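You operate a simulated robot arm through the tools that you are given. There is no shell and no other tool.

You are at the controls of a simulated robot arm. One attempt, no reset.

## Task
Test the blue Disco sign and lay it in the tray for its reading.
Fine: in the pull tester; tester zero key once first, tester grip switch to grip, push the blue pull pad, switch back to open; from 30 N the green tray marked good, under it the purple tray marked redo; leave the other signs. Where these are worked on the way, their far stop is far enough and under half their travel is too little: tester grip switch.
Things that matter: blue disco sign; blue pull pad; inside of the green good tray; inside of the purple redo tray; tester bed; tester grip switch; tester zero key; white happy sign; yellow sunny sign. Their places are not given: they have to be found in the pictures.

It is judged by the outcome, as a careful person would: the job done as asked, and still so three seconds after it is handed in. It fails if anything else is knocked over, pushed out of place, dropped, spilled or broken.

## Robot
A 7-joint arm with a fingered hand, fixed in place. Base frame: the origin is at the foot of the arm, x ahead of it, y to its left, z up; the work surface is at about z = 880. Readings come in mm, degrees, newtons and seconds.
With the tool pointing down near the work surface it reaches from about 400 to 720 mm from the base axis. Its first joint turns from -166.0 to 166.0 degrees. Payload 3.4 kg.
The TCP is the grasp point between the finger pads, 25 mm short of the fingertips. In the tool frame z runs along the fingers and y along their closing line. Largest opening 88 mm; the body of the gripper starts 29 mm behind the TCP. The gripper is a hand of 3 fingers: y runs from the thumb to the fingers, the wrist lies at [-13, -106, -174] in the tool frame, and closing takes about 1.5 s.
Orientation is that of the tool frame in the base frame, as a unit quaternion [w, x, y, z]. With the fingers straight down and the wrist toward the robot, the tool's x, y and z point along [0, 1, 0], [1, 0, 0] and [0, 0, -1] of the base frame.

## Interface
- The arm moves only by the tool jog_arm. Its arguments are lists of equal length, an entry for each row: "slide": the shift along the tool's x, y, z in cm, a list of three; "delta_rot": the turn, a rotation vector about the tool's x, y, z in degrees, a list of three. In form: {"slide": [[x, y, z], ...], "delta_rot": [[ax, ay, az], ...]}. A call has 1 to 20 rows; each row shifts and turns the commanded pose from where the row before left it, along the tool's axes as they then stand. "hand" is the closure, from 0 (fully open) to 1 (shut), set as the call begins (left out, the last holds). A row lasts 0.2 s, in which the tool goes at most 50 mm and 8.6 degrees; a call with a longer step from one row to the next is refused whole, and so is a gripper value outside its range. Where a pose cannot be reached the arm comes as near as it can. A force on the tool above 40 N (or 10 N above the force at the start of the call, whichever is more), or a blocked arm, ends the call early, and 0.2 s more pass. Each finger travels about 72 mm/s and halts on what it meets, pressing with about 31 N; the grip force reading is that of the motor and also rises with nothing between the fingers. The clock runs only during rows and for 0.2 s after the last one: add rows that do not move to give the fingers time. The reply holds the time, the measured pose of the TCP, the force on the tool along the base axes, the opening and the grip force, in the units named above and with some noise, with the torque about the TCP (base axes, N m) and any sound that the robot's microphone picked up.
- Cameras (640 x 400 px; columns grow to the right, rows downward): "scene" is fixed at [218.5, -647.6, 1644.2]; the picture's right is [1.00, 0.03, 0.00], its down [0.01, -0.46, -0.89] and it looks along [-0.02, 0.89, -0.46] (base axes); focal length 314 px, centre (320, 200). "wrist" rides on the gripper at [58, -85, -99] in the tool frame; the picture's right is [-0.67, 0.35, -0.66], its down [-0.69, -0.63, 0.37] and it looks along [-0.29, 0.69, 0.66] (tool axes); focal length 261 px, centre (320, 200).
- camera(camera): a new picture of that camera. It takes no simulated time.
- slide_trunk(by): slides the trunk up (or, below 0, down) by that many mm; the arm rides with it, the base frame stays. It gives what a move gives, with no picture.
- set_fingers(index, middle, thumb_bend, thumb_turn): sets how far each is bent, from 0 (flat) to 1 (curled in); at 0.3 the hand is open as for a grip, at 0.7 the pads meet at the TCP. One left out holds its place. A second passes; each finger stops where it meets its share of the squeeze, and holds until it gets a number again. A gripper value or a shape takes the hand back. It gives what a move gives, with no picture; readings hold the bend of each and the force on the fingers (four entries, about 0 where the hand has none), thumb and palm. thumb_turn goes from beside the hand (0) to across from the fingers (1), as for a grip.
- set_grasp(shape): the hand has 3 fingers and takes this shape, open, in about a second: jaw (thumb against the fingers, like two jaws); tri (thumb and two fingers); tip (a fingertip pinch); poke (one finger out to press); point (the index stretched); flat (the hand flat); cup (the hand cupped); fist (a fist). The gripper value then closes the fingers along that shape, each until it touches; the sizes above hold for jaw. It gives what a move gives, with no picture.
- point_at(camera, pixels): for up to 12 pixels [column, row] of the newest picture of that camera ("zoom" is the newest enlarged one), the place [x, y, z] in the base frame of the surface seen there, good to about 2 mm, but the place of the scene camera against the robot may be out by one fixed shift of up to 18 mm in any direction. It takes no simulated time.
- close_up(camera, box): a new picture of the part [left, top, right, bottom] of that camera's present view, enlarged. It takes no simulated time.
- sign_off(): hands the job in; it is judged then, once.

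Leave the gripper open and the arm clear of the work at the hand-in unless told otherwise.

The tools are called after "Request:" as a command line: name --argument value ..., lists and objects as JSON in quotes. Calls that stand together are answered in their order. jog_arm: Moves the arm, as the interface text tells. Its arguments: {"type":"object","properties":{"slide":{"type":"array","items":{"type":"array","items":{"type":"number"}}},"delta_rot":{"type":"array","items":{"type":"array","items":{"type":"number"}}},"hand":{"type":"number"}},"required":["slide","delta_rot"]} The other tools are called the same way: slide_trunk (by) slides the trunk up or down; set_grasp (shape) gives the hand a shape; set_fingers (index, middle, thumb_bend, thumb_turn) moves the fingers one by one; camera (camera) takes a picture; point_at (camera, pixels) gives the place of the surface under pixels of a picture; close_up (camera, box) takes an enlarged picture of a part of a camera's view; sign_off () hands the job in.

At the start:

```text
clock: 0.0
eef_pos: [279.3, 247.3, 1227.0]
ee_rot: [0.0, 0.707, 0.708, 0.0]
wrist_force: [-0.6, 0.1, -0.2]
ft_torque: [0.0, 0.01, -0.01]
width: 87.5
gripper_force: 0.2
shape: jaw
bend: [0.3, 0.3, 0.3, 0.98]
finger forces: [0.1, 0.0, 0.0, 0.0, 0.1, 0.0]
trunk travel left (down, up): [-525.0, 65.0]
```

scene: 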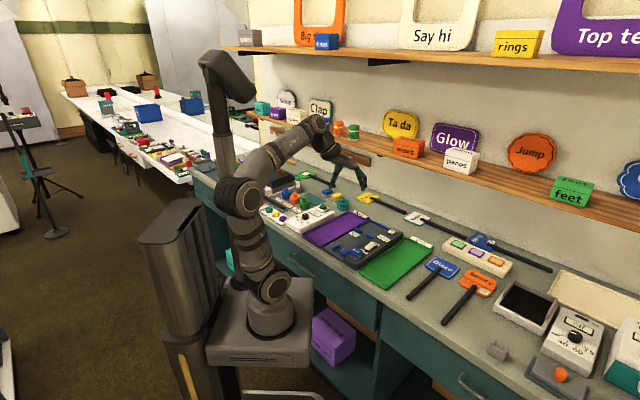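
wrist: 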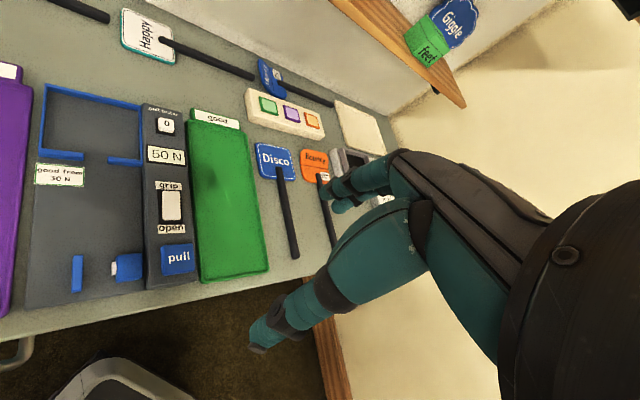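

I see the tester between the purple and green trays in the scene picture, around (365,242), and the blue Disco sign at about (440,268). I'll take enlarged pictures of both areas.

Request:
close_up --camera "scene" --box '[250, 170, 510, 330]'

Request:
close_up --camera "wrist" --box '[0, 60, 360, 320]'

```text
2.46 times, centred on (380, 250) of scene
```

zoom: 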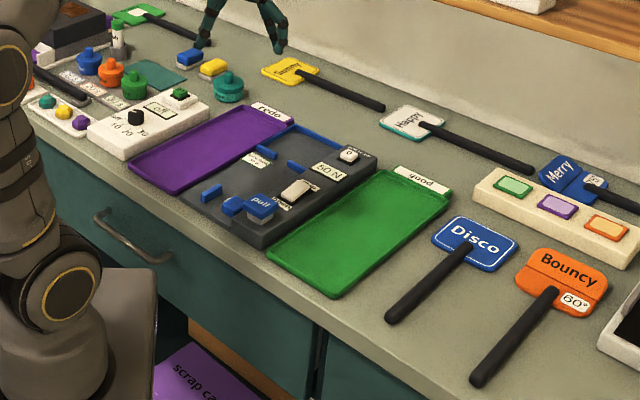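

```text
1.54 times, centred on (180, 190) of wrist
```

zoom: 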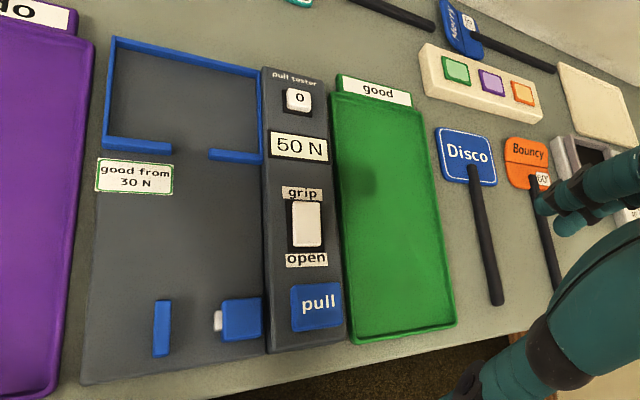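

Next I'll measure positions through the wrist camera: the Disco sign's handle and plate, the tester parts and the trays. I'm using the zoom picture's pixels.

Request:
point_at --camera "zoom" --pixels '[[443, 131], [490, 137], [495, 184], [449, 182], [472, 170], [484, 240], [496, 302], [298, 100], [306, 225], [316, 307], [240, 318], [162, 328]]'

Request:
point_at --camera "wrist" --pixels '[[44, 86], [142, 104], [40, 154], [82, 158], [110, 158], [142, 162], [192, 120], [245, 130], [268, 270], [203, 281], [28, 305], [143, 290]]'

```text
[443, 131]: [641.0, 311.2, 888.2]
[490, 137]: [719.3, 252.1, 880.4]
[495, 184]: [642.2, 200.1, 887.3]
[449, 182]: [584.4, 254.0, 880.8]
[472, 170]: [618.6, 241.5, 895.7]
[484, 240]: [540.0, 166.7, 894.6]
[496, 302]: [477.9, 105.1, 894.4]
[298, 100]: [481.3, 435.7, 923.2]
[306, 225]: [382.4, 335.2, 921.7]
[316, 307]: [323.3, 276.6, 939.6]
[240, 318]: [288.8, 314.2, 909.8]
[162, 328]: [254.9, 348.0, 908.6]
```

```text
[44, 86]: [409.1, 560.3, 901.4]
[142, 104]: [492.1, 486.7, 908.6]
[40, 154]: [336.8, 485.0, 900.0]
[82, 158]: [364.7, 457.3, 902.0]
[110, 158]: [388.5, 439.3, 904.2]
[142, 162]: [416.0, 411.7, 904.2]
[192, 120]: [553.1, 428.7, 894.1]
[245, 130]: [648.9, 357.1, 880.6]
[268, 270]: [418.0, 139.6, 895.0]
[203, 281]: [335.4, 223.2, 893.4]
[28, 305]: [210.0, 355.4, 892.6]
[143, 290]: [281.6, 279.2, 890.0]
```

The bench runs about 45° to the base axes, and the tester sits at roughly x 210–490, y 280–560. I'll zoom in on the control strip and the jaws.

Request:
close_up --camera "wrist" --box '[130, 100, 210, 290]'

Request:
close_up --camera "wrist" --box '[20, 220, 210, 320]'

Request:
close_up --camera "scene" --box '[330, 220, 410, 280]'

```text
2.11 times, centred on (170, 195) of wrist
```

zoom: 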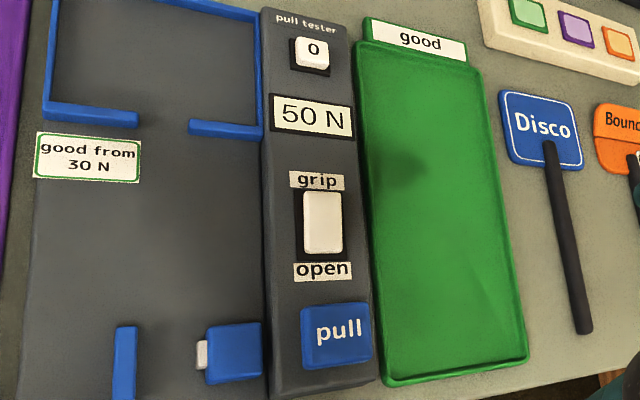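

```text
3.37 times, centred on (115, 270) of wrist
```

zoom: 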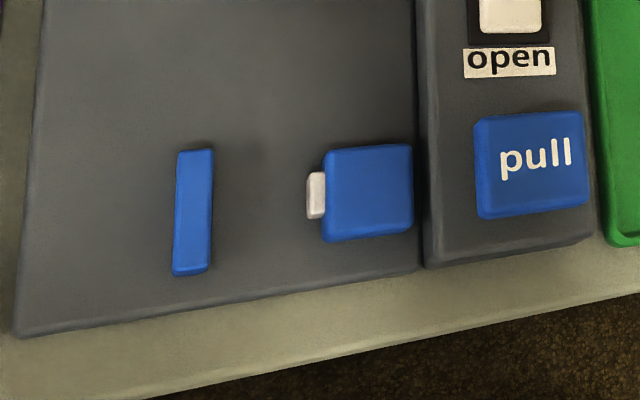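

```text
6.67 times, centred on (370, 250) of scene
```

zoom: 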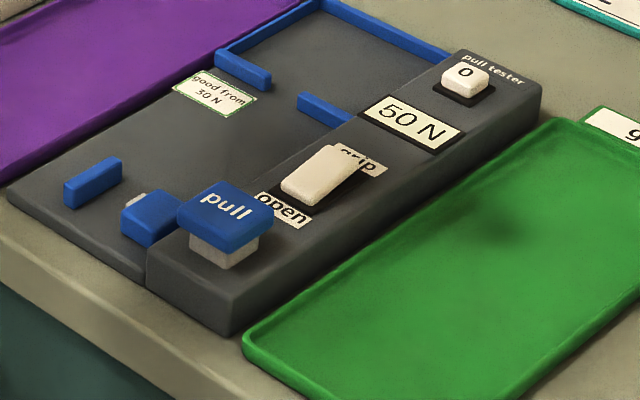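

The grip switch is a rocker with its "grip" end standing up, and the pull pad and zero key are push-down caps. Next I'll measure the neighbours (Bouncy's handle) and the shelf's front edge to check clearance.

Request:
point_at --camera "wrist" --pixels '[[317, 165], [326, 190], [335, 240], [274, 160], [294, 255], [268, 68], [288, 120], [460, 105], [385, 30], [131, 30], [207, 55], [110, 20]]'

Request:
point_at --camera "scene" --pixels '[[380, 150], [520, 195], [600, 217], [300, 128], [420, 260], [440, 268], [475, 285], [460, 305], [412, 298], [365, 208], [420, 228], [500, 262]]'

```text
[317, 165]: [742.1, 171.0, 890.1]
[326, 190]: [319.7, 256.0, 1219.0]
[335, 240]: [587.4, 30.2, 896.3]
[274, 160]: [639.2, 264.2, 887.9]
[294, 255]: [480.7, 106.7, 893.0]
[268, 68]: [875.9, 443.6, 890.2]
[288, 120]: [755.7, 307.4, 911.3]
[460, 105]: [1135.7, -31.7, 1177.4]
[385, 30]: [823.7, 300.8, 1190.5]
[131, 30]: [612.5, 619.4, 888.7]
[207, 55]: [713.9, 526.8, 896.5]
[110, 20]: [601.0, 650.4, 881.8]
```

```text
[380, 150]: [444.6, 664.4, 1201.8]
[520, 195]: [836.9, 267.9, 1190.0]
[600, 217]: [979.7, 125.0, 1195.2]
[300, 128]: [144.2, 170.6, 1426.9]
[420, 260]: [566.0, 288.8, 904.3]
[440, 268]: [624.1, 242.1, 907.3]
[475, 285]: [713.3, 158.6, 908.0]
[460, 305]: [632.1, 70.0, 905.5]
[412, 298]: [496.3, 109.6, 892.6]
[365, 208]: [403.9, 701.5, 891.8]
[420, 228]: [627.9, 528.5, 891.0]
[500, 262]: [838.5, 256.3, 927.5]
```

The shelf front is about 140 mm beyond where I need to work, and Bouncy's handle is about 130 mm from Disco's. I'm moving over the Disco handle at z≈1000 and turning the hand so it closes across the handle.

Request:
jog_arm --slide '[[-0.75, 3.5, 2.8], [-0.75, 3.5, 2.8], [-0.75, 3.5, 2.8], [-0.75, 3.5, 2.8], [-0.75, 3.5, 2.8], [-0.75, 3.5, 2.8], [-0.75, 3.5, 2.8], [-0.75, 3.5, 2.8], [0, 0, 0], [0, 0, 0], [0, 0, 0], [0, 0, 0], [0, 0, 0], [0, 0, 0], [0, 0, 0]]' --delta_rot '[[0, 0, 0], [0, 0, 0], [0, 0, 0], [0, 0, 0], [0, 0, 0], [0, 0, 0], [0, 0, 0], [0, 0, 0], [0, 0, 7.65], [0, 0, 7.65], [0, 0, 7.65], [0, 0, 7.65], [0, 0, 7.65], [0, 0, 7.65], [0, 0, 0]]'

Request:
camera --camera "wrist"

Request:
camera --camera "scene"

```text
clock: 3.2
eef_pos: [561.1, 186.5, 1002.5]
ee_rot: [-0.001, 0.927, 0.376, 0.0]
wrist_force: [0.1, -0.1, -0.7]
ft_torque: [-0.01, -0.02, 0.04]
width: 87.7
gripper_force: 0.0
shape: jaw
bend: [0.3, 0.3, 0.3, 0.98]
finger forces: [0.0, 0.0, 0.1, 0.0, 0.0, 0.0]
trunk travel left (down, up): [-525.0, 65.0]
```

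```text
taken
```

wrist: 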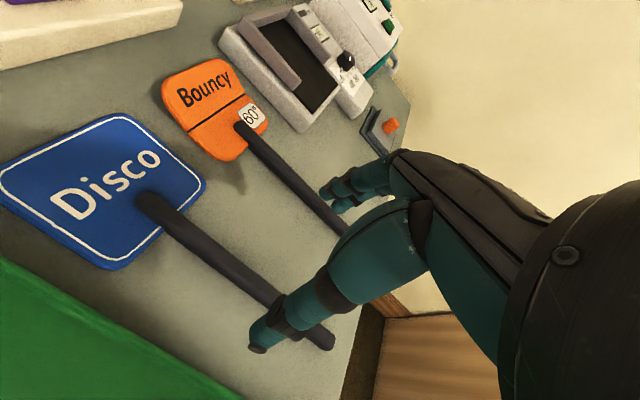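

```text
taken
```

scene: 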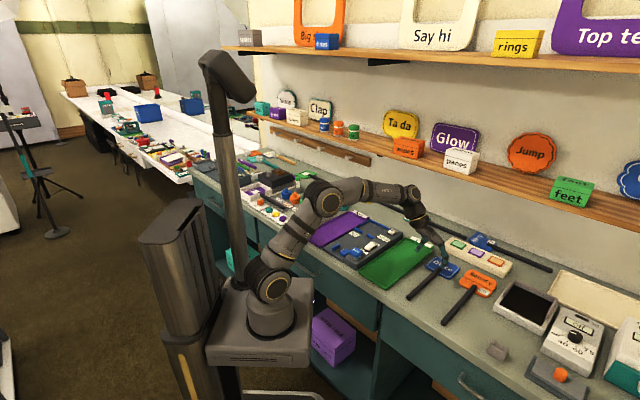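

I have a clear close view of the sign. I'll measure the plate corners and points along the handle.

Request:
point_at --camera "wrist" --pixels '[[6, 183], [118, 121], [196, 184], [116, 258], [150, 208], [175, 226], [210, 252], [245, 280], [325, 335], [160, 218], [225, 310], [215, 385]]'

Request:
close_up --camera "wrist" --box '[0, 100, 350, 370]'

```text
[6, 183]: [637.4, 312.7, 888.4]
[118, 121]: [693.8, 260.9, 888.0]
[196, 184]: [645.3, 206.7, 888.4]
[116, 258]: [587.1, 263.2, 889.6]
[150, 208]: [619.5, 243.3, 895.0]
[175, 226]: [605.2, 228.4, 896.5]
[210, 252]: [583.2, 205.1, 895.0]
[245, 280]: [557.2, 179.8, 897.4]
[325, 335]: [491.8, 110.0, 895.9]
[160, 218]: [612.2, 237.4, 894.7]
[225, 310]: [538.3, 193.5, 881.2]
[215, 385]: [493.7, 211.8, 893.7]
```

```text
1.48 times, centred on (175, 235) of wrist
```

zoom: 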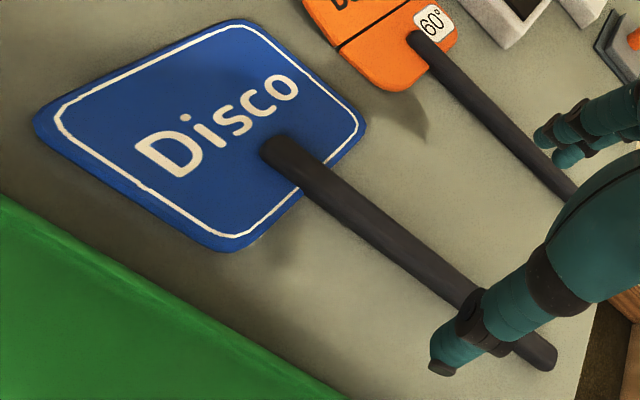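

The sign lies at about 46.3° and the handle axis runs near (580,200), with its top at z≈895. I'll line up over the handle, straighten the last 2° and come down to z≈940 with the hand partly closed.

Request:
jog_arm --slide '[[1.13, 0.2, 3.1], [1.14, 0.19, 3.1], [0, 0, 0], [0, 0, 0]]' --delta_rot '[[0, 0, 0], [0, 0, 0], [0, 0, -2.1], [0, 0, 0]]' --hand 0.35

Request:
camera --camera "wrist"

Request:
close_up --camera "scene" --box '[380, 200, 500, 310]'

```text
clock: 4.2
eef_pos: [580.4, 200.6, 940.8]
ee_rot: [0.001, 0.919, 0.394, 0.0]
wrist_force: [0.3, 0.5, 0.8]
ft_torque: [-0.02, -0.03, 0.01]
width: 57.6
gripper_force: 0.1
shape: jaw
bend: [0.28, 0.39, 0.61, 1.0]
finger forces: [0.0, 0.0, 0.1, 0.0, 0.0, 0.0]
trunk travel left (down, up): [-525.0, 65.0]
```

```text
taken
```

wrist: 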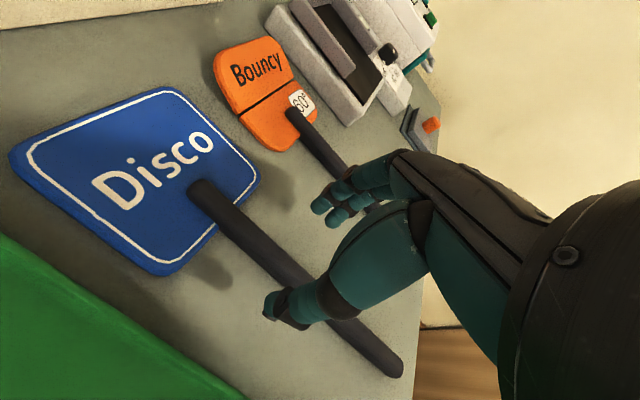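

```text
3.64 times, centred on (440, 255) of scene
```

zoom: 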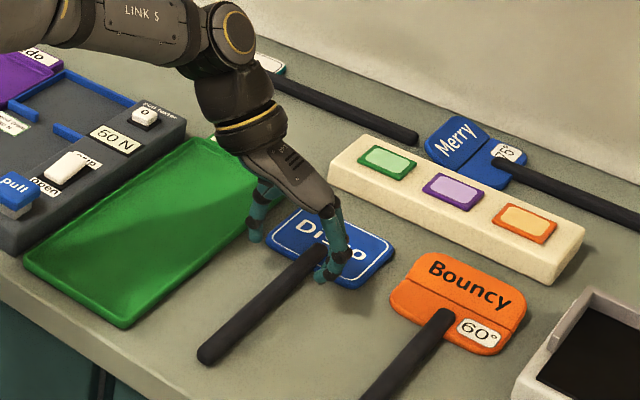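

The hand straddles the handle, thumb on the tray side and fingers on the Bouncy side. I'll go down about 29 mm to z≈912.

Request:
jog_arm --slide '[[0, 0, 1.0], [0, 0, 1.0], [0, 0, 0.9], [0, 0, 0]]' --delta_rot '[[0, 0, 0], [0, 0, 0], [0, 0, 0], [0, 0, 0]]'

Request:
camera --camera "wrist"

Request:
close_up --camera "scene" --box '[400, 225, 480, 300]'

```text
clock: 5.2
eef_pos: [578.5, 199.8, 910.8]
ee_rot: [0.0, 0.92, 0.393, 0.001]
wrist_force: [0.8, 0.3, -0.2]
ft_torque: [-0.01, 0.01, -0.01]
width: 57.7
gripper_force: 0.2
shape: jaw
bend: [0.28, 0.39, 0.61, 1.0]
finger forces: [0.0, 0.0, 0.1, 0.1, 0.0, 0.0]
trunk travel left (down, up): [-525.0, 65.0]
```

```text
taken
```

wrist: 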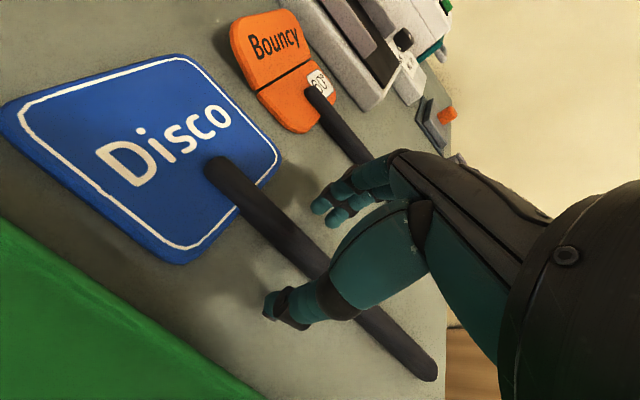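

```text
5.33 times, centred on (440, 262) of scene
```

zoom: 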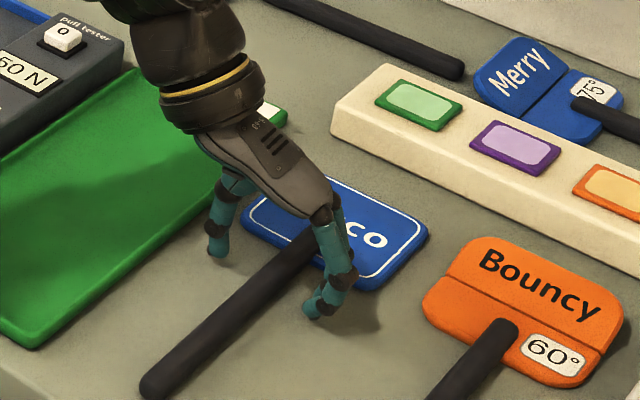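

The hand is clear of the tray and bench. I'll lower 2.5 mm more and close on the handle, with idle rows so the fingers have time.

Request:
jog_arm --slide '[[0, 0, 0.25], [0, 0, 0], [0, 0, 0], [0, 0, 0], [0, 0, 0], [0, 0, 0], [0, 0, 0], [0, 0, 0], [0, 0, 0]]' --delta_rot '[[0, 0, 0], [0, 0, 0], [0, 0, 0], [0, 0, 0], [0, 0, 0], [0, 0, 0], [0, 0, 0], [0, 0, 0], [0, 0, 0]]' --hand 1.0

Request:
camera --camera "wrist"

Request:
close_up --camera "scene" --box '[400, 225, 480, 300]'

```text
clock: 7.2
eef_pos: [579.1, 199.6, 910.0]
ee_rot: [-0.001, 0.92, 0.393, 0.0]
wrist_force: [-0.3, -0.6, 1.1]
ft_torque: [0.03, 0.01, 0.02]
width: 11.1
gripper_force: 31.3
shape: jaw
bend: [0.72, 0.63, 0.75, 1.0]
finger forces: [18.1, 9.6, 0.0, 0.0, 27.8, 0.1]
trunk travel left (down, up): [-525.0, 65.0]
```

```text
taken
```

wrist: 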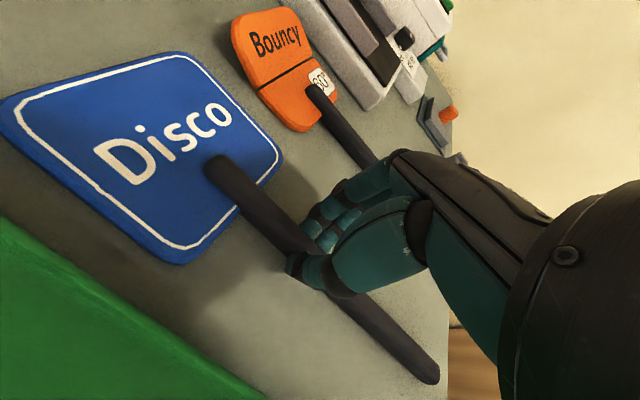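

```text
5.33 times, centred on (440, 262) of scene
```

zoom: 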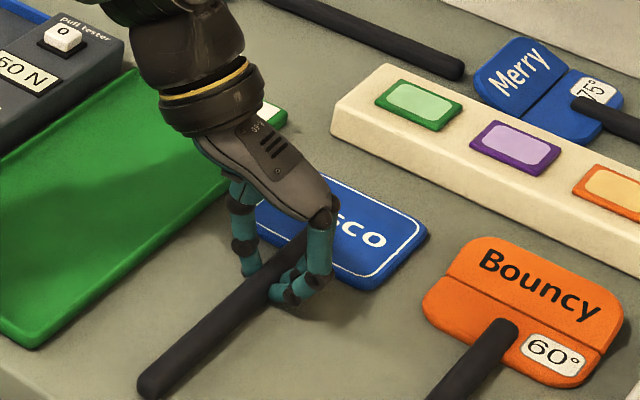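

It's gripped: width 11 mm, with force on both fingers and the thumb. I'll lift slowly about 60 mm and check that the sign comes up level.

Request:
jog_arm --slide '[[0, 0, -0.5], [0, 0, -1.0], [0, 0, -1.5], [0, 0, -1.5], [0, 0, -1.5], [0, 0, 0], [0, 0, 0]]' --delta_rot '[[0, 0, 0], [0, 0, 0], [0, 0, 0], [0, 0, 0], [0, 0, 0], [0, 0, 0], [0, 0, 0]]'

Request:
camera --camera "wrist"

Request:
close_up --camera "scene" --box '[390, 200, 490, 300]'

```text
clock: 8.8
eef_pos: [578.7, 200.4, 970.0]
ee_rot: [0.001, 0.919, 0.394, 0.0]
wrist_force: [-0.2, -0.3, -1.2]
ft_torque: [-0.04, 0.02, 0.05]
width: 11.1
gripper_force: 30.9
shape: jaw
bend: [0.72, 0.63, 0.75, 1.0]
finger forces: [17.5, 9.6, 0.1, 0.1, 24.8, 0.0]
trunk travel left (down, up): [-525.0, 65.0]
```

```text
taken
```

wrist: 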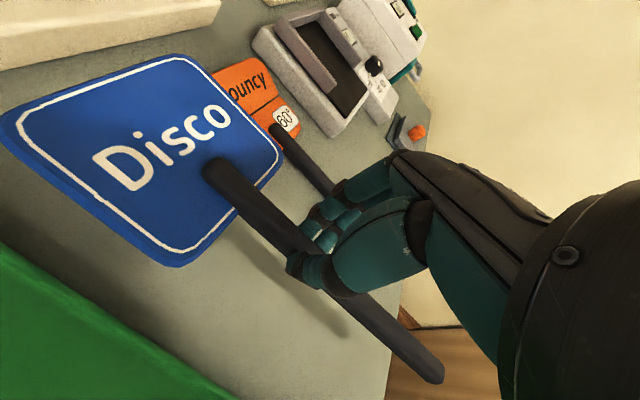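

```text
4.00 times, centred on (440, 250) of scene
```

zoom: 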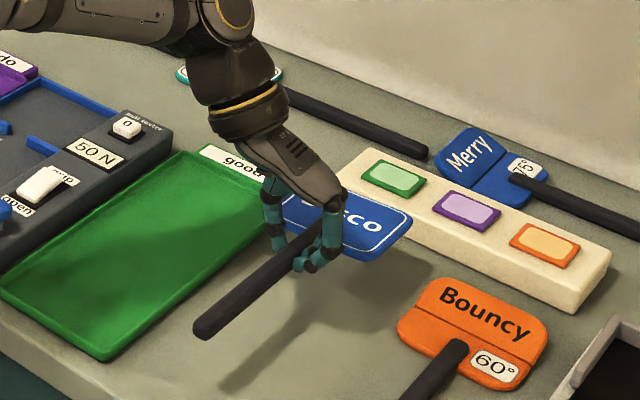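

The sign lifted level and hasn't shifted in the hand. I'll measure where its plate corners and handle end are relative to the TCP.

Request:
point_at --camera "wrist" --pixels '[[14, 113], [178, 60], [276, 157], [176, 254], [225, 180], [265, 219], [400, 345], [436, 376], [20, 122], [184, 66], [268, 157], [177, 246]]'

Request:
close_up --camera "wrist" --box '[0, 30, 300, 290]'

```text
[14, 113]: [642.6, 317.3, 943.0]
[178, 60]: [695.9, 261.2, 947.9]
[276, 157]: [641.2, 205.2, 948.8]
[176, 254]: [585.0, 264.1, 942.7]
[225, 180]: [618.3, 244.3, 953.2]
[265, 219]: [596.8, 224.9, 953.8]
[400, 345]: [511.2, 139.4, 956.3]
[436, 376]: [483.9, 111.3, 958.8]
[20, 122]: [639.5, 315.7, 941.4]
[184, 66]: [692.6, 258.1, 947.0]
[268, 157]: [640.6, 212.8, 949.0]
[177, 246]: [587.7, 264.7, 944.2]
```

```text
1.54 times, centred on (150, 160) of wrist
```

zoom: 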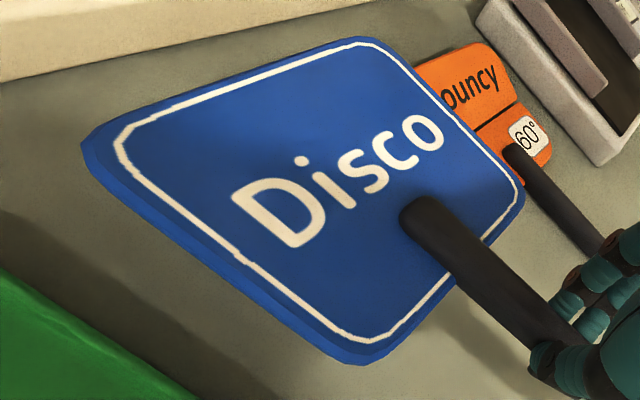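

The sign is tilted only a few degrees (left side lower). I'll raise it to z≈1050 and carry it sideways over the green tray to hover above the tester bed.

Request:
jog_arm --slide '[[0, 0, -4.0], [0, 0, -4.0], [0.05, -3.5, 0], [0.05, -3.96, 0], [0.05, -3.96, 0], [0.05, -3.96, 0], [0.05, -3.96, 0], [0.05, -3.96, 0], [0.05, -3.96, 0], [0.04, -3.5, 0], [0, -0.97, 0], [0, 0, 0], [0, 0, 0]]' --delta_rot '[[0, 0, 0], [0, 0, 0], [0, 0, 0], [0, 0, 0], [0, 0, 0], [0, 0, 0], [0, 0, 0], [0, 0, 0], [0, 0, 0], [0, 0, 0], [0, 0, 0], [0, 0, 0], [0, 0, 0]]'

Request:
camera --camera "wrist"

Request:
camera --camera "scene"

```text
clock: 11.6
eef_pos: [351.5, 422.0, 1049.1]
ee_rot: [0.0, 0.92, 0.393, 0.0]
wrist_force: [-0.6, -0.3, -0.9]
ft_torque: [-0.03, 0.0, 0.02]
width: 10.9
gripper_force: 31.0
shape: jaw
bend: [0.72, 0.63, 0.75, 1.0]
finger forces: [15.0, 9.3, 0.0, 0.0, 23.1, 0.0]
trunk travel left (down, up): [-525.0, 65.0]
```

```text
taken
```

wrist: 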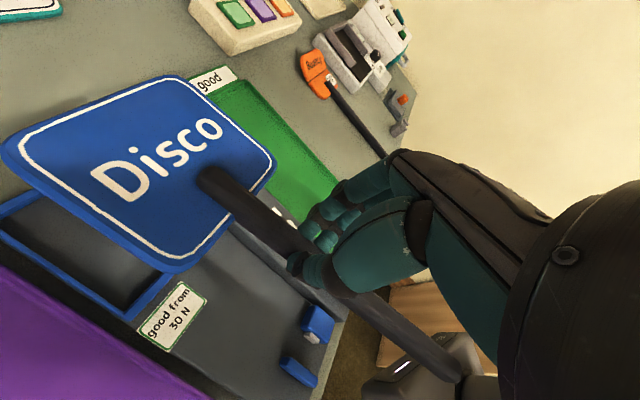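

```text
taken
```

scene: 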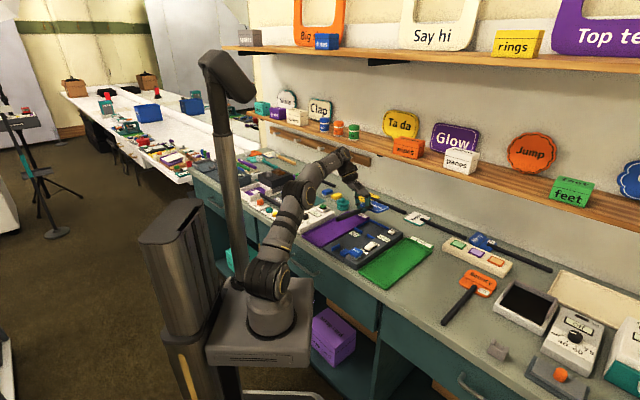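

I'm hovering over the tester, but the sign may have sagged a little in the hand. I'll zoom in and measure both the sign and the tester's walls and jaws.

Request:
close_up --camera "wrist" --box '[0, 180, 360, 400]'

Request:
point_at --camera "wrist" --pixels '[[12, 143], [172, 80], [272, 165], [176, 261], [220, 188], [260, 222], [410, 340], [455, 375], [190, 335], [100, 283], [290, 330], [250, 310]]'

```text
1.78 times, centred on (180, 290) of wrist
```

zoom: 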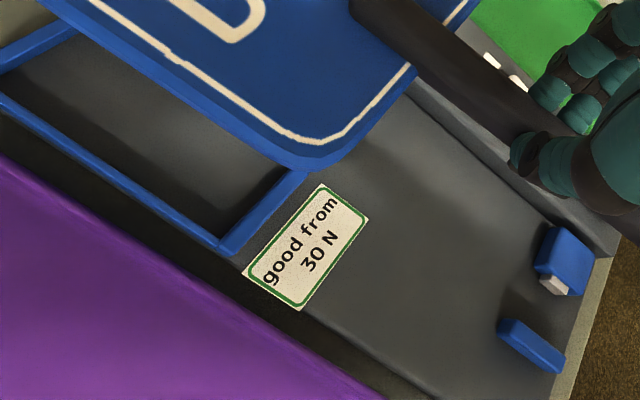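

```text
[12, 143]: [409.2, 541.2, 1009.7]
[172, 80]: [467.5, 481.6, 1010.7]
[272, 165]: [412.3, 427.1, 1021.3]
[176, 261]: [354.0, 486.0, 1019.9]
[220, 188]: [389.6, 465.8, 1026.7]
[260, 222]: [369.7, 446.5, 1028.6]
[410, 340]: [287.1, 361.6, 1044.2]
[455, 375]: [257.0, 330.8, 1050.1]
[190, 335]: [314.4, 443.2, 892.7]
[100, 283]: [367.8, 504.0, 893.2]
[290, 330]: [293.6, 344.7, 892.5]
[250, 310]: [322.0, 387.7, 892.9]
```

The bed is at z≈892.8 and the sign now points at 45° and matches the tester, with the plate end pitched down about 7°. I'll measure the walls and jaws in the zoom picture.

Request:
point_at --camera "zoom" --pixels '[[222, 246], [235, 235], [300, 176], [205, 236], [100, 165], [505, 325], [560, 368], [532, 342], [545, 285], [565, 290], [540, 250], [590, 262]]'

```text
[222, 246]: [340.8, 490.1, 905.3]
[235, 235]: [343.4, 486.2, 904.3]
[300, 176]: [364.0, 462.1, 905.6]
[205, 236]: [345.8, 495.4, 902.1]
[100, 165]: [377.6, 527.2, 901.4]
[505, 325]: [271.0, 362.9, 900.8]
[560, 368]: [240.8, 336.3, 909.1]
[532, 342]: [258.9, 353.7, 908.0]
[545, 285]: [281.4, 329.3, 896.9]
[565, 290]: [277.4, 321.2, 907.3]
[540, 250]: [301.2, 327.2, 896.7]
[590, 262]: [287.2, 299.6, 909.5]
```

The channel runs n≈−63 to −35 (handle axis at −50.5) and the near wall's inner face is at t≈589, just short of the plate's near edge at about 591. I'll level the pitch by about 6.5° around the tool's y, then check.

Request:
jog_arm --slide '[[0, 0, 0], [0, 0, 0], [0, 0, 0], [0, 0, 0], [0, 0, 1.0], [0, 0, 1.5], [0, 0, 1.5], [0, 0, 1.0], [0, 0, 0]]' --delta_rot '[[0, 1.6, 0], [0, 1.7, 0], [0, 1.6, 0], [0, 1.6, 0], [0, 0, 0], [0, 0, 0], [0, 0, 0], [0, 0, 0], [0, 0, 0]]'

Request:
camera --camera "wrist"

Request:
close_up --camera "scene" --box '[310, 170, 430, 275]'

```text
clock: 13.6
eef_pos: [357.0, 425.1, 999.0]
ee_rot: [-0.022, 0.918, 0.392, 0.052]
wrist_force: [0.3, -0.4, -1.1]
ft_torque: [-0.01, 0.01, -0.01]
width: 10.5
gripper_force: 30.9
shape: jaw
bend: [0.72, 0.63, 0.75, 1.0]
finger forces: [14.7, 9.3, 0.0, 0.0, 23.1, 0.1]
trunk travel left (down, up): [-525.0, 65.0]
```

```text
taken
```

wrist: 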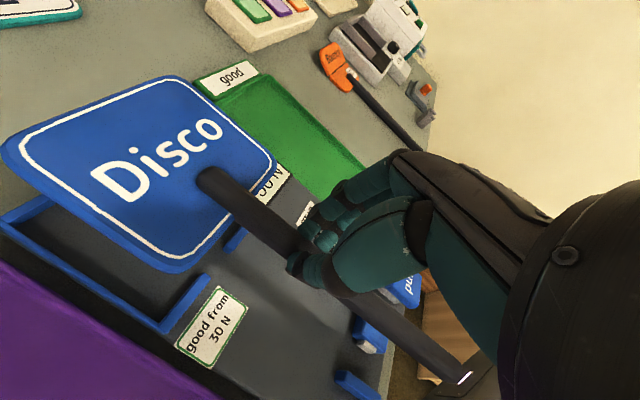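

```text
3.81 times, centred on (370, 222) of scene
```

zoom: 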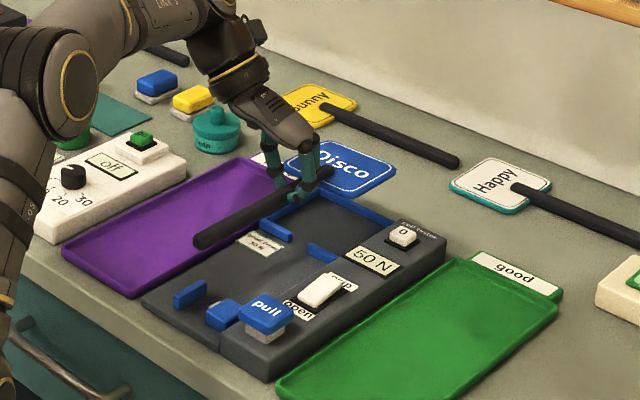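

Tilting the tool made the descent drift about 6 mm forward. I'll measure the sign again.

Request:
point_at --camera "wrist" --pixels '[[12, 143], [172, 80], [272, 165], [176, 261], [220, 188], [260, 222], [410, 340], [455, 375], [163, 327], [205, 280], [235, 240], [350, 380]]'

Request:
close_up --camera "wrist" --box '[0, 180, 360, 400]'

```text
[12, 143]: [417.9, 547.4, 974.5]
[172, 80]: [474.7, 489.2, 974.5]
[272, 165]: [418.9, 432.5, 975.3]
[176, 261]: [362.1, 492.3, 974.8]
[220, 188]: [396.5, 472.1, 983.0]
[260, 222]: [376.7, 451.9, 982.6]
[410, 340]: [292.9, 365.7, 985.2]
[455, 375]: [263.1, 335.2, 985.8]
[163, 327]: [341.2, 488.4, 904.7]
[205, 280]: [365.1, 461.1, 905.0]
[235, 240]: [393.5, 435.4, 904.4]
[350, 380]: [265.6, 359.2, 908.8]
```

```text
1.78 times, centred on (180, 290) of wrist
```

zoom: 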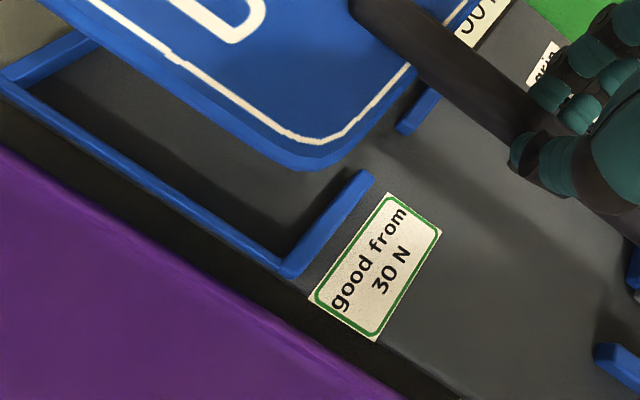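

The sign is level now (plate at z 974.5–975.3). I'll measure the frame's far wall so I can centre the plate.

Request:
point_at --camera "zoom" --pixels '[[6, 76], [40, 60], [75, 40], [60, 58], [30, 85], [280, 268], [300, 265], [365, 180], [405, 125], [415, 118]]'

```text
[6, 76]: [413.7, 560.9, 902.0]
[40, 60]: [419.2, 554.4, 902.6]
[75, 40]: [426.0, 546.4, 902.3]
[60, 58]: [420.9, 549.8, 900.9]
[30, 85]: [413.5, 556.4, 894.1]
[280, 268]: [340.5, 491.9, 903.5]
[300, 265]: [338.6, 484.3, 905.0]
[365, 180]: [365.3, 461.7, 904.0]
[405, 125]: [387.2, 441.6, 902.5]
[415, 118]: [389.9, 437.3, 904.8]
```

The frame's inside runs from t≈589 to 685 and the plate is about 6 mm too far forward. I'll shift back 6.5 mm and go straight down 60 mm in gentle steps.

Request:
jog_arm --slide '[[-0.3, 0, 0], [-0.35, 0, 0], [-0.11, 0, 0.99], [-0.17, 0, 1.49], [-0.17, 0, 1.49], [-0.12, 0, 1.1], [-0.11, 0, 0.89], [0, 0, 0], [0, 0, 0]]' --delta_rot '[[0, 0, 0], [0, 0, 0], [0, 0, 0], [0, 0, 0], [0, 0, 0], [0, 0, 0], [0, 0, 0], [0, 0, 0], [0, 0, 0]]'

Request:
camera --camera "wrist"

Request:
close_up --camera "scene" --box '[310, 180, 420, 280]'

```text
clock: 15.6
eef_pos: [352.6, 420.2, 938.8]
ee_rot: [-0.022, 0.918, 0.392, 0.051]
wrist_force: [0.2, -0.8, -0.3]
ft_torque: [-0.03, 0.02, -0.03]
width: 10.6
gripper_force: 31.0
shape: jaw
bend: [0.72, 0.63, 0.75, 1.0]
finger forces: [14.5, 9.3, 0.1, 0.0, 23.0, 0.0]
trunk travel left (down, up): [-525.0, 65.0]
```

```text
taken
```

wrist: 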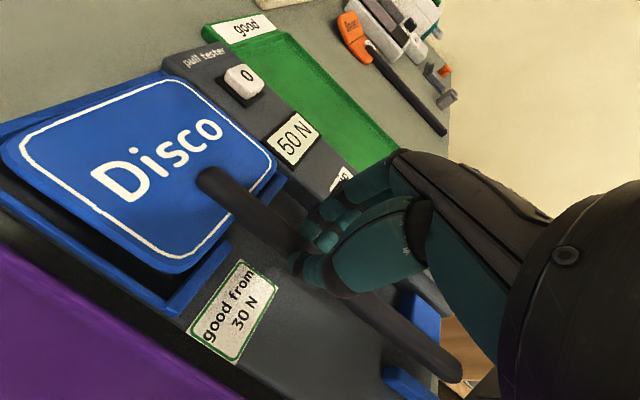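

```text
4.00 times, centred on (365, 230) of scene
```

zoom: 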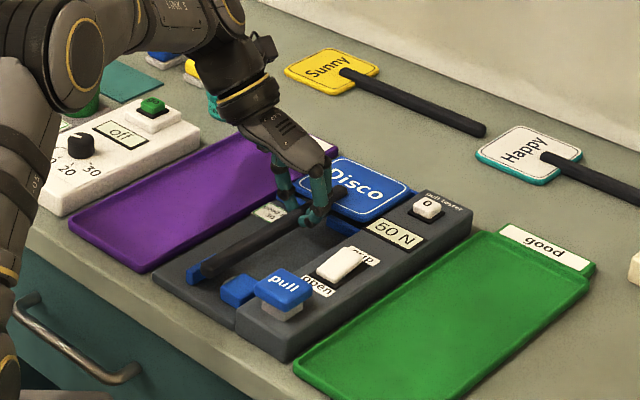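

The sign hovers about 14 mm above the bed. I'll measure it against the frame and jaws once more.

Request:
point_at --camera "wrist" --pixels '[[12, 143], [172, 80], [272, 165], [176, 261], [220, 188], [260, 222], [410, 340], [455, 372], [185, 302], [279, 180], [405, 385], [420, 315]]'

Request:
close_up --camera "wrist" --box '[340, 270, 480, 400]'

```text
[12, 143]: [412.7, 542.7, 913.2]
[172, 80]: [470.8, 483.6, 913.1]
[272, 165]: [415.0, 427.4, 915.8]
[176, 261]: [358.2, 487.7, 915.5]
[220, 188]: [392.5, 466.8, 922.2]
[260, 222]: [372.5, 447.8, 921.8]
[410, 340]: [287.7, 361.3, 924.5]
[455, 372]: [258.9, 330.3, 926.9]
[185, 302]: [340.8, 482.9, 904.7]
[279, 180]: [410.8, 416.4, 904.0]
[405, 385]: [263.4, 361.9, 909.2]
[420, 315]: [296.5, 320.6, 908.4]
```

```text
3.08 times, centred on (410, 335) of wrist
```

zoom: 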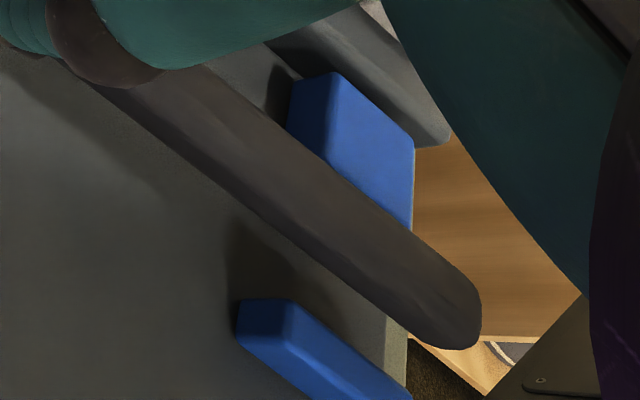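

The sign is centred (plate centre t 636, n −50, handle between the jaws) with about 1.5° of pitch left. I'll take that out and lower about 12 mm in small steps, watching the force.

Request:
jog_arm --slide '[[0, 0, 0], [-0.06, 0, 0.4], [-0.06, 0, 0.4], [-0.06, 0, 0.4], [0, 0, 0]]' --delta_rot '[[0, 1.5, 0], [0, 0, 0], [0, 0, 0], [0, 0, 0], [0, 0, 0]]'

Request:
camera --camera "wrist"

Request:
close_up --camera "scene" --box '[310, 180, 420, 280]'

```text
clock: 16.8
eef_pos: [352.7, 421.9, 926.9]
ee_rot: [-0.027, 0.917, 0.393, 0.064]
wrist_force: [0.8, 1.6, 1.5]
ft_torque: [-0.08, -0.1, 0.02]
width: 10.7
gripper_force: 31.2
shape: jaw
bend: [0.73, 0.64, 0.75, 1.0]
finger forces: [18.9, 9.3, 0.0, 0.1, 24.3, 0.0]
trunk travel left (down, up): [-525.0, 65.0]
```

```text
taken
```

wrist: 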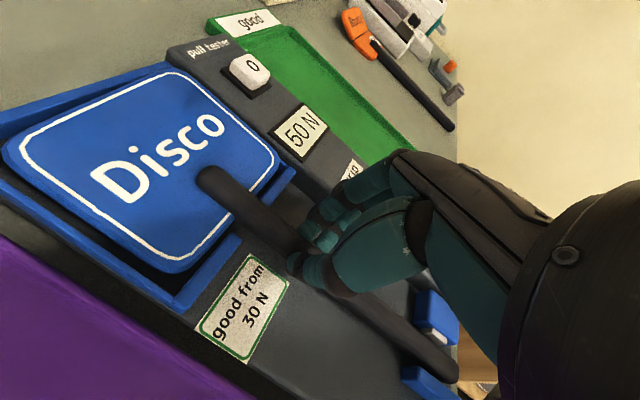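

```text
4.00 times, centred on (365, 230) of scene
```

zoom: 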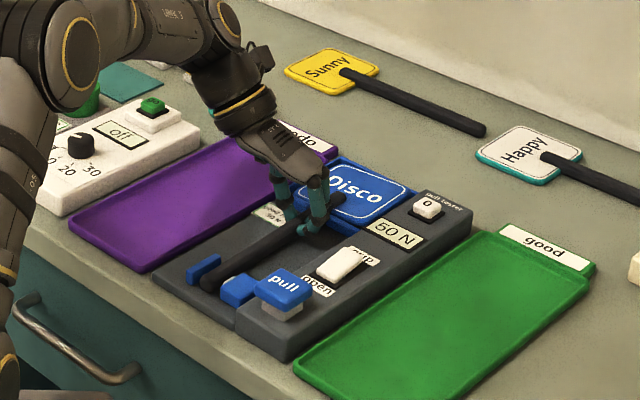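

There's a slight contact force now. I'll measure the sign's heights and its position against the walls.

Request:
point_at --camera "wrist" --pixels '[[12, 147], [172, 75], [274, 160], [176, 261], [220, 188], [260, 222], [400, 330], [450, 372], [195, 292], [280, 180], [410, 372], [432, 310]]'

Request:
close_up --camera "wrist" --box '[340, 250, 480, 400]'

Request:
close_up --camera "wrist" --box '[0, 40, 310, 320]'

```text
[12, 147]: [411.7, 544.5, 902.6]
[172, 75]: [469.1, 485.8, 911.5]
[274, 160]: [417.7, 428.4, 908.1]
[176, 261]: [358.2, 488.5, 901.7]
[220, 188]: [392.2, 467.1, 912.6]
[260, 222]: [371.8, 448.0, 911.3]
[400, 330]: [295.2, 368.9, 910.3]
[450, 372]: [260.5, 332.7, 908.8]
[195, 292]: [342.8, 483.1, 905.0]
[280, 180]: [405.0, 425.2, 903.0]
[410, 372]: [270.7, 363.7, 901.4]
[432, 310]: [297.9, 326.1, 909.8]
```

```text
2.67 times, centred on (410, 325) of wrist
```

zoom: 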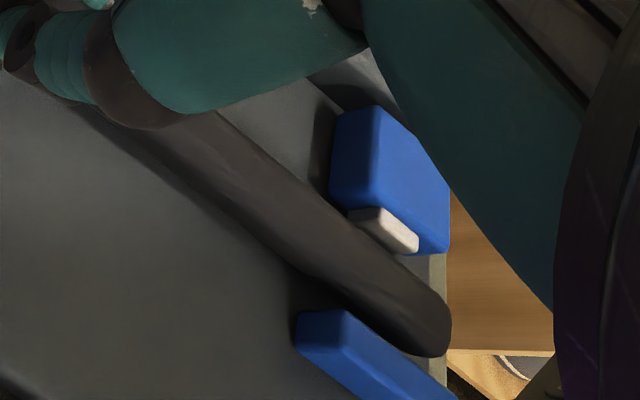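

```text
1.43 times, centred on (155, 180) of wrist
```

zoom: 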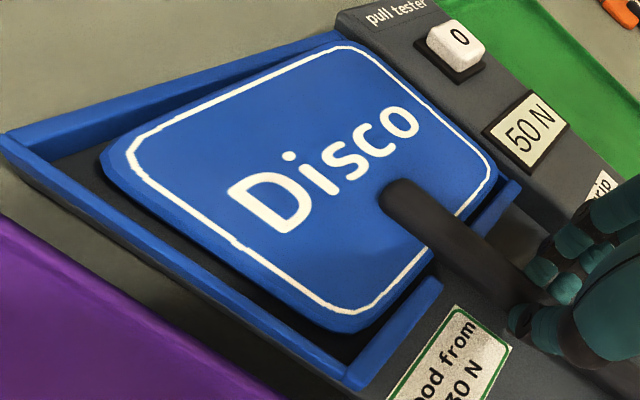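

The right side of the plate sits higher (z 908–911 against 902), so its far-right corner may be on the frame's right wall. I'll check points there.

Request:
point_at --camera "zoom" --pixels '[[342, 36], [330, 42], [300, 52], [515, 186], [500, 200], [470, 225], [350, 45], [400, 85], [450, 130], [495, 170], [110, 170], [345, 325]]'

Request:
close_up --camera "scene" --box '[360, 200, 420, 250]'

```text
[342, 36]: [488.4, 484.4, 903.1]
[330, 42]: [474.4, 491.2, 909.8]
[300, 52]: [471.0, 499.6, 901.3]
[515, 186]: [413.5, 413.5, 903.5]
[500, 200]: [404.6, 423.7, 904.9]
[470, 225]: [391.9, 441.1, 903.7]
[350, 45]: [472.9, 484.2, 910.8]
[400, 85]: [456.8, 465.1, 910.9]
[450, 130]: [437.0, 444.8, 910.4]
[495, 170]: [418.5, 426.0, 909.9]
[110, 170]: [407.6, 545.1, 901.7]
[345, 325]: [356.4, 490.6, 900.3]
```

```text
8.00 times, centred on (390, 225) of scene
```

zoom: 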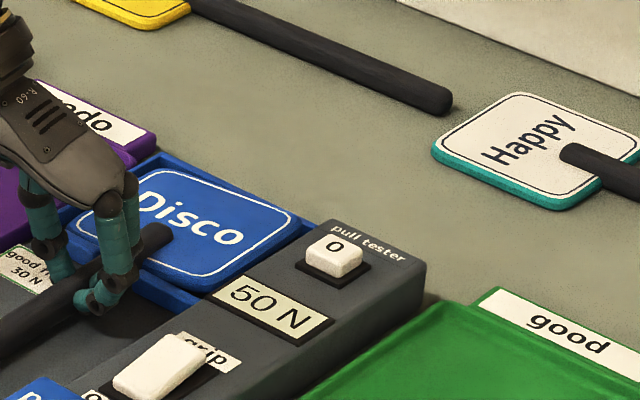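

The right edge is riding on the frame's right wall (plate bottom ≈902.5 all along it). I'll lift 9 mm, roll 5° to level it and shift about 3 mm left, then re-measure.

Request:
jog_arm --slide '[[0.06, 0, -0.45], [0.06, 0, -0.45], [0, -0.12, 0], [0, 0, 0], [0, 0, 0]]' --delta_rot '[[0, 0, 0], [0, 0, 0], [2.5, 0, 0], [2.5, 0, 0], [0, 0, 0]]'

Request:
camera --camera "wrist"

Request:
close_up --camera "wrist" --box '[0, 40, 310, 320]'

```text
clock: 18.0
eef_pos: [350.8, 421.7, 935.1]
ee_rot: [-0.067, 0.915, 0.394, 0.047]
wrist_force: [0.2, 0.5, -0.8]
ft_torque: [-0.01, 0.02, -0.01]
width: 10.7
gripper_force: 31.5
shape: jaw
bend: [0.73, 0.64, 0.75, 1.0]
finger forces: [14.6, 9.2, 0.0, 0.1, 22.9, 0.0]
trunk travel left (down, up): [-525.0, 65.0]
```

```text
taken
```

wrist: 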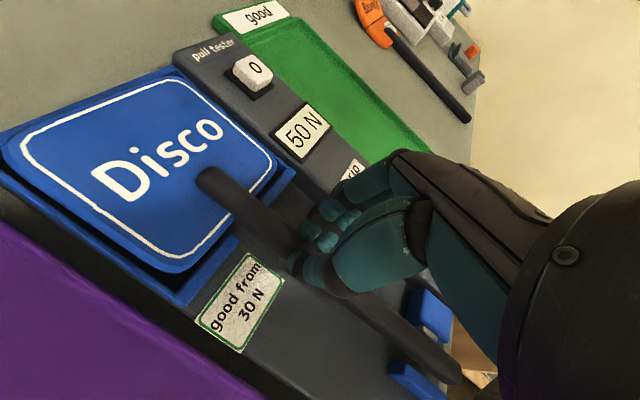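

```text
1.43 times, centred on (155, 180) of wrist
```

zoom: 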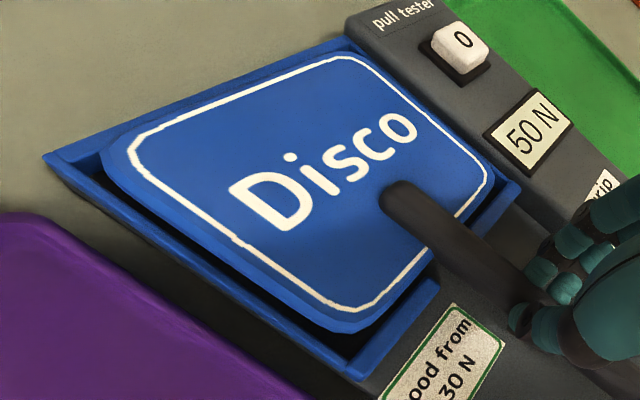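

Next I'll measure the plate's edges and heights in this new pose.

Request:
point_at --camera "zoom" --pixels '[[115, 150], [200, 225], [335, 318], [430, 255], [490, 178], [450, 132], [400, 88], [350, 54], [240, 92], [200, 262], [365, 360], [508, 190]]'

Request:
point_at --camera "wrist" --pixels '[[220, 188], [260, 222], [400, 330], [450, 370], [412, 372], [430, 310]]'

```text
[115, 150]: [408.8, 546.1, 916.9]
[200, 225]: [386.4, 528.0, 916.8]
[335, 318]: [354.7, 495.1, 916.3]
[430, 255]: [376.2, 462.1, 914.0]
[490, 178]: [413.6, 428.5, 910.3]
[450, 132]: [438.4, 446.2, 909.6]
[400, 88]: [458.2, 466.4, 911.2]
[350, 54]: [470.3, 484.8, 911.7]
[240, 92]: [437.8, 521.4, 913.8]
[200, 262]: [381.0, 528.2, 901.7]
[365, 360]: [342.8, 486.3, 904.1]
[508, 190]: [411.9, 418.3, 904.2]
```

```text
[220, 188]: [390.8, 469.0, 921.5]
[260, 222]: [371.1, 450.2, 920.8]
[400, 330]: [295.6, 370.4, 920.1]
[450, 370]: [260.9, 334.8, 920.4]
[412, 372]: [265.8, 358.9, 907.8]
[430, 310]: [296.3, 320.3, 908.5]
```

The roll overshot: the left is now 6 mm high, because the earlier tilt was only contact. I'll take back 4°, shift left about 2 mm, and measure at higher zoom before lowering.

Request:
jog_arm --slide '[[0, -0.1, 0], [0, -0.12, 0], [0, 0, 0], [0, 0, 0]]' --delta_rot '[[-2, 0, 0], [-2, 0, 0], [0, 0, 0], [0, 0, 0]]'

Request:
close_up --camera "wrist" --box '[130, 60, 310, 220]'

```text
clock: 19.0
eef_pos: [349.5, 422.8, 935.7]
ee_rot: [-0.035, 0.917, 0.392, 0.06]
wrist_force: [-0.1, 0.0, -0.1]
ft_torque: [0.02, 0.07, -0.01]
width: 10.6
gripper_force: 31.1
shape: jaw
bend: [0.73, 0.64, 0.75, 1.0]
finger forces: [14.4, 8.9, 0.0, 0.1, 22.4, 0.1]
trunk travel left (down, up): [-525.0, 65.0]
```

```text
2.50 times, centred on (220, 140) of wrist
```

zoom: 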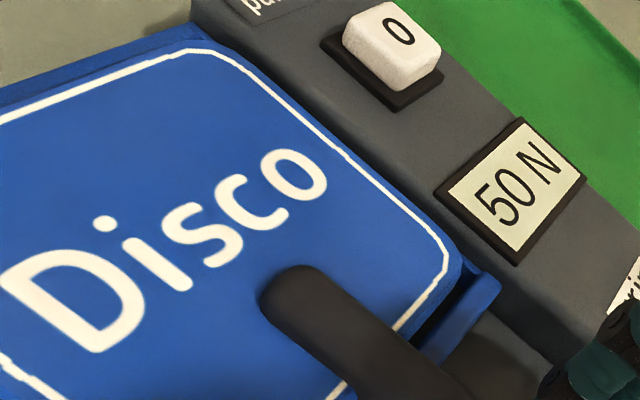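

The right side is close to the strip, so I'll measure the plate's right edge, the right wall and the strip edge here.

Request:
point_at --camera "zoom" --pixels '[[300, 100], [350, 142], [400, 183], [440, 222], [457, 250], [470, 268], [490, 280], [480, 300], [440, 345], [520, 310], [380, 140], [60, 75]]'

Request:
close_up --camera "wrist" --box '[0, 100, 200, 310]'

```text
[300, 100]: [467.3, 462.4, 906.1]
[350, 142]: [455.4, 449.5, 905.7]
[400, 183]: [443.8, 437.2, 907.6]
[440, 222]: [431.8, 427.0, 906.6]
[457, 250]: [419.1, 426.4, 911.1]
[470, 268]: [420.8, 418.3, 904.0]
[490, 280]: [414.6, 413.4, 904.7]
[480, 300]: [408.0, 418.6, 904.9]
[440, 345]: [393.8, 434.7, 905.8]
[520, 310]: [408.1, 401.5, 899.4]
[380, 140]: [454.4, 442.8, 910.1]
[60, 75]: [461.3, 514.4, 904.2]
```

```text
1.90 times, centred on (100, 205) of wrist
```

zoom: 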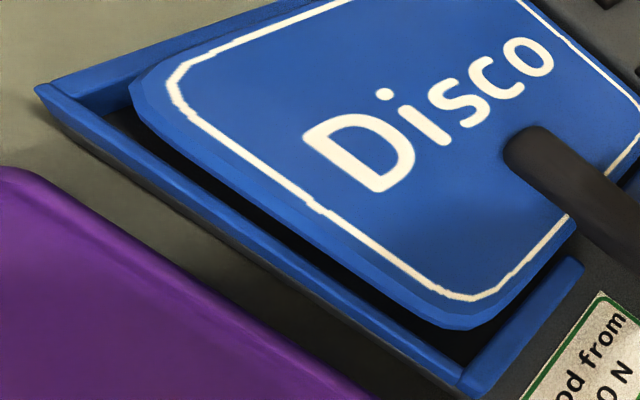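

Now the left side: the plate's left edge against the left wall.

Request:
point_at --camera "zoom" --pixels '[[145, 85], [200, 140], [280, 205], [360, 263], [440, 310], [200, 155], [100, 120], [180, 180], [280, 255], [380, 325], [460, 385], [540, 245]]'

```text
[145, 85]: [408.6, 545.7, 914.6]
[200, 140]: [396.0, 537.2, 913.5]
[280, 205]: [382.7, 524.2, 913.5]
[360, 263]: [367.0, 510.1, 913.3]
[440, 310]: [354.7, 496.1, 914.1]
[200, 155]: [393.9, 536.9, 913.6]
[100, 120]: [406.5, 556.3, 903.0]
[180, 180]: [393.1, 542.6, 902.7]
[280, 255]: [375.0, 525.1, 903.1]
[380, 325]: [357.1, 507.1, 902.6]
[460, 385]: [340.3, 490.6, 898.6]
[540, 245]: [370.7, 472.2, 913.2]
```

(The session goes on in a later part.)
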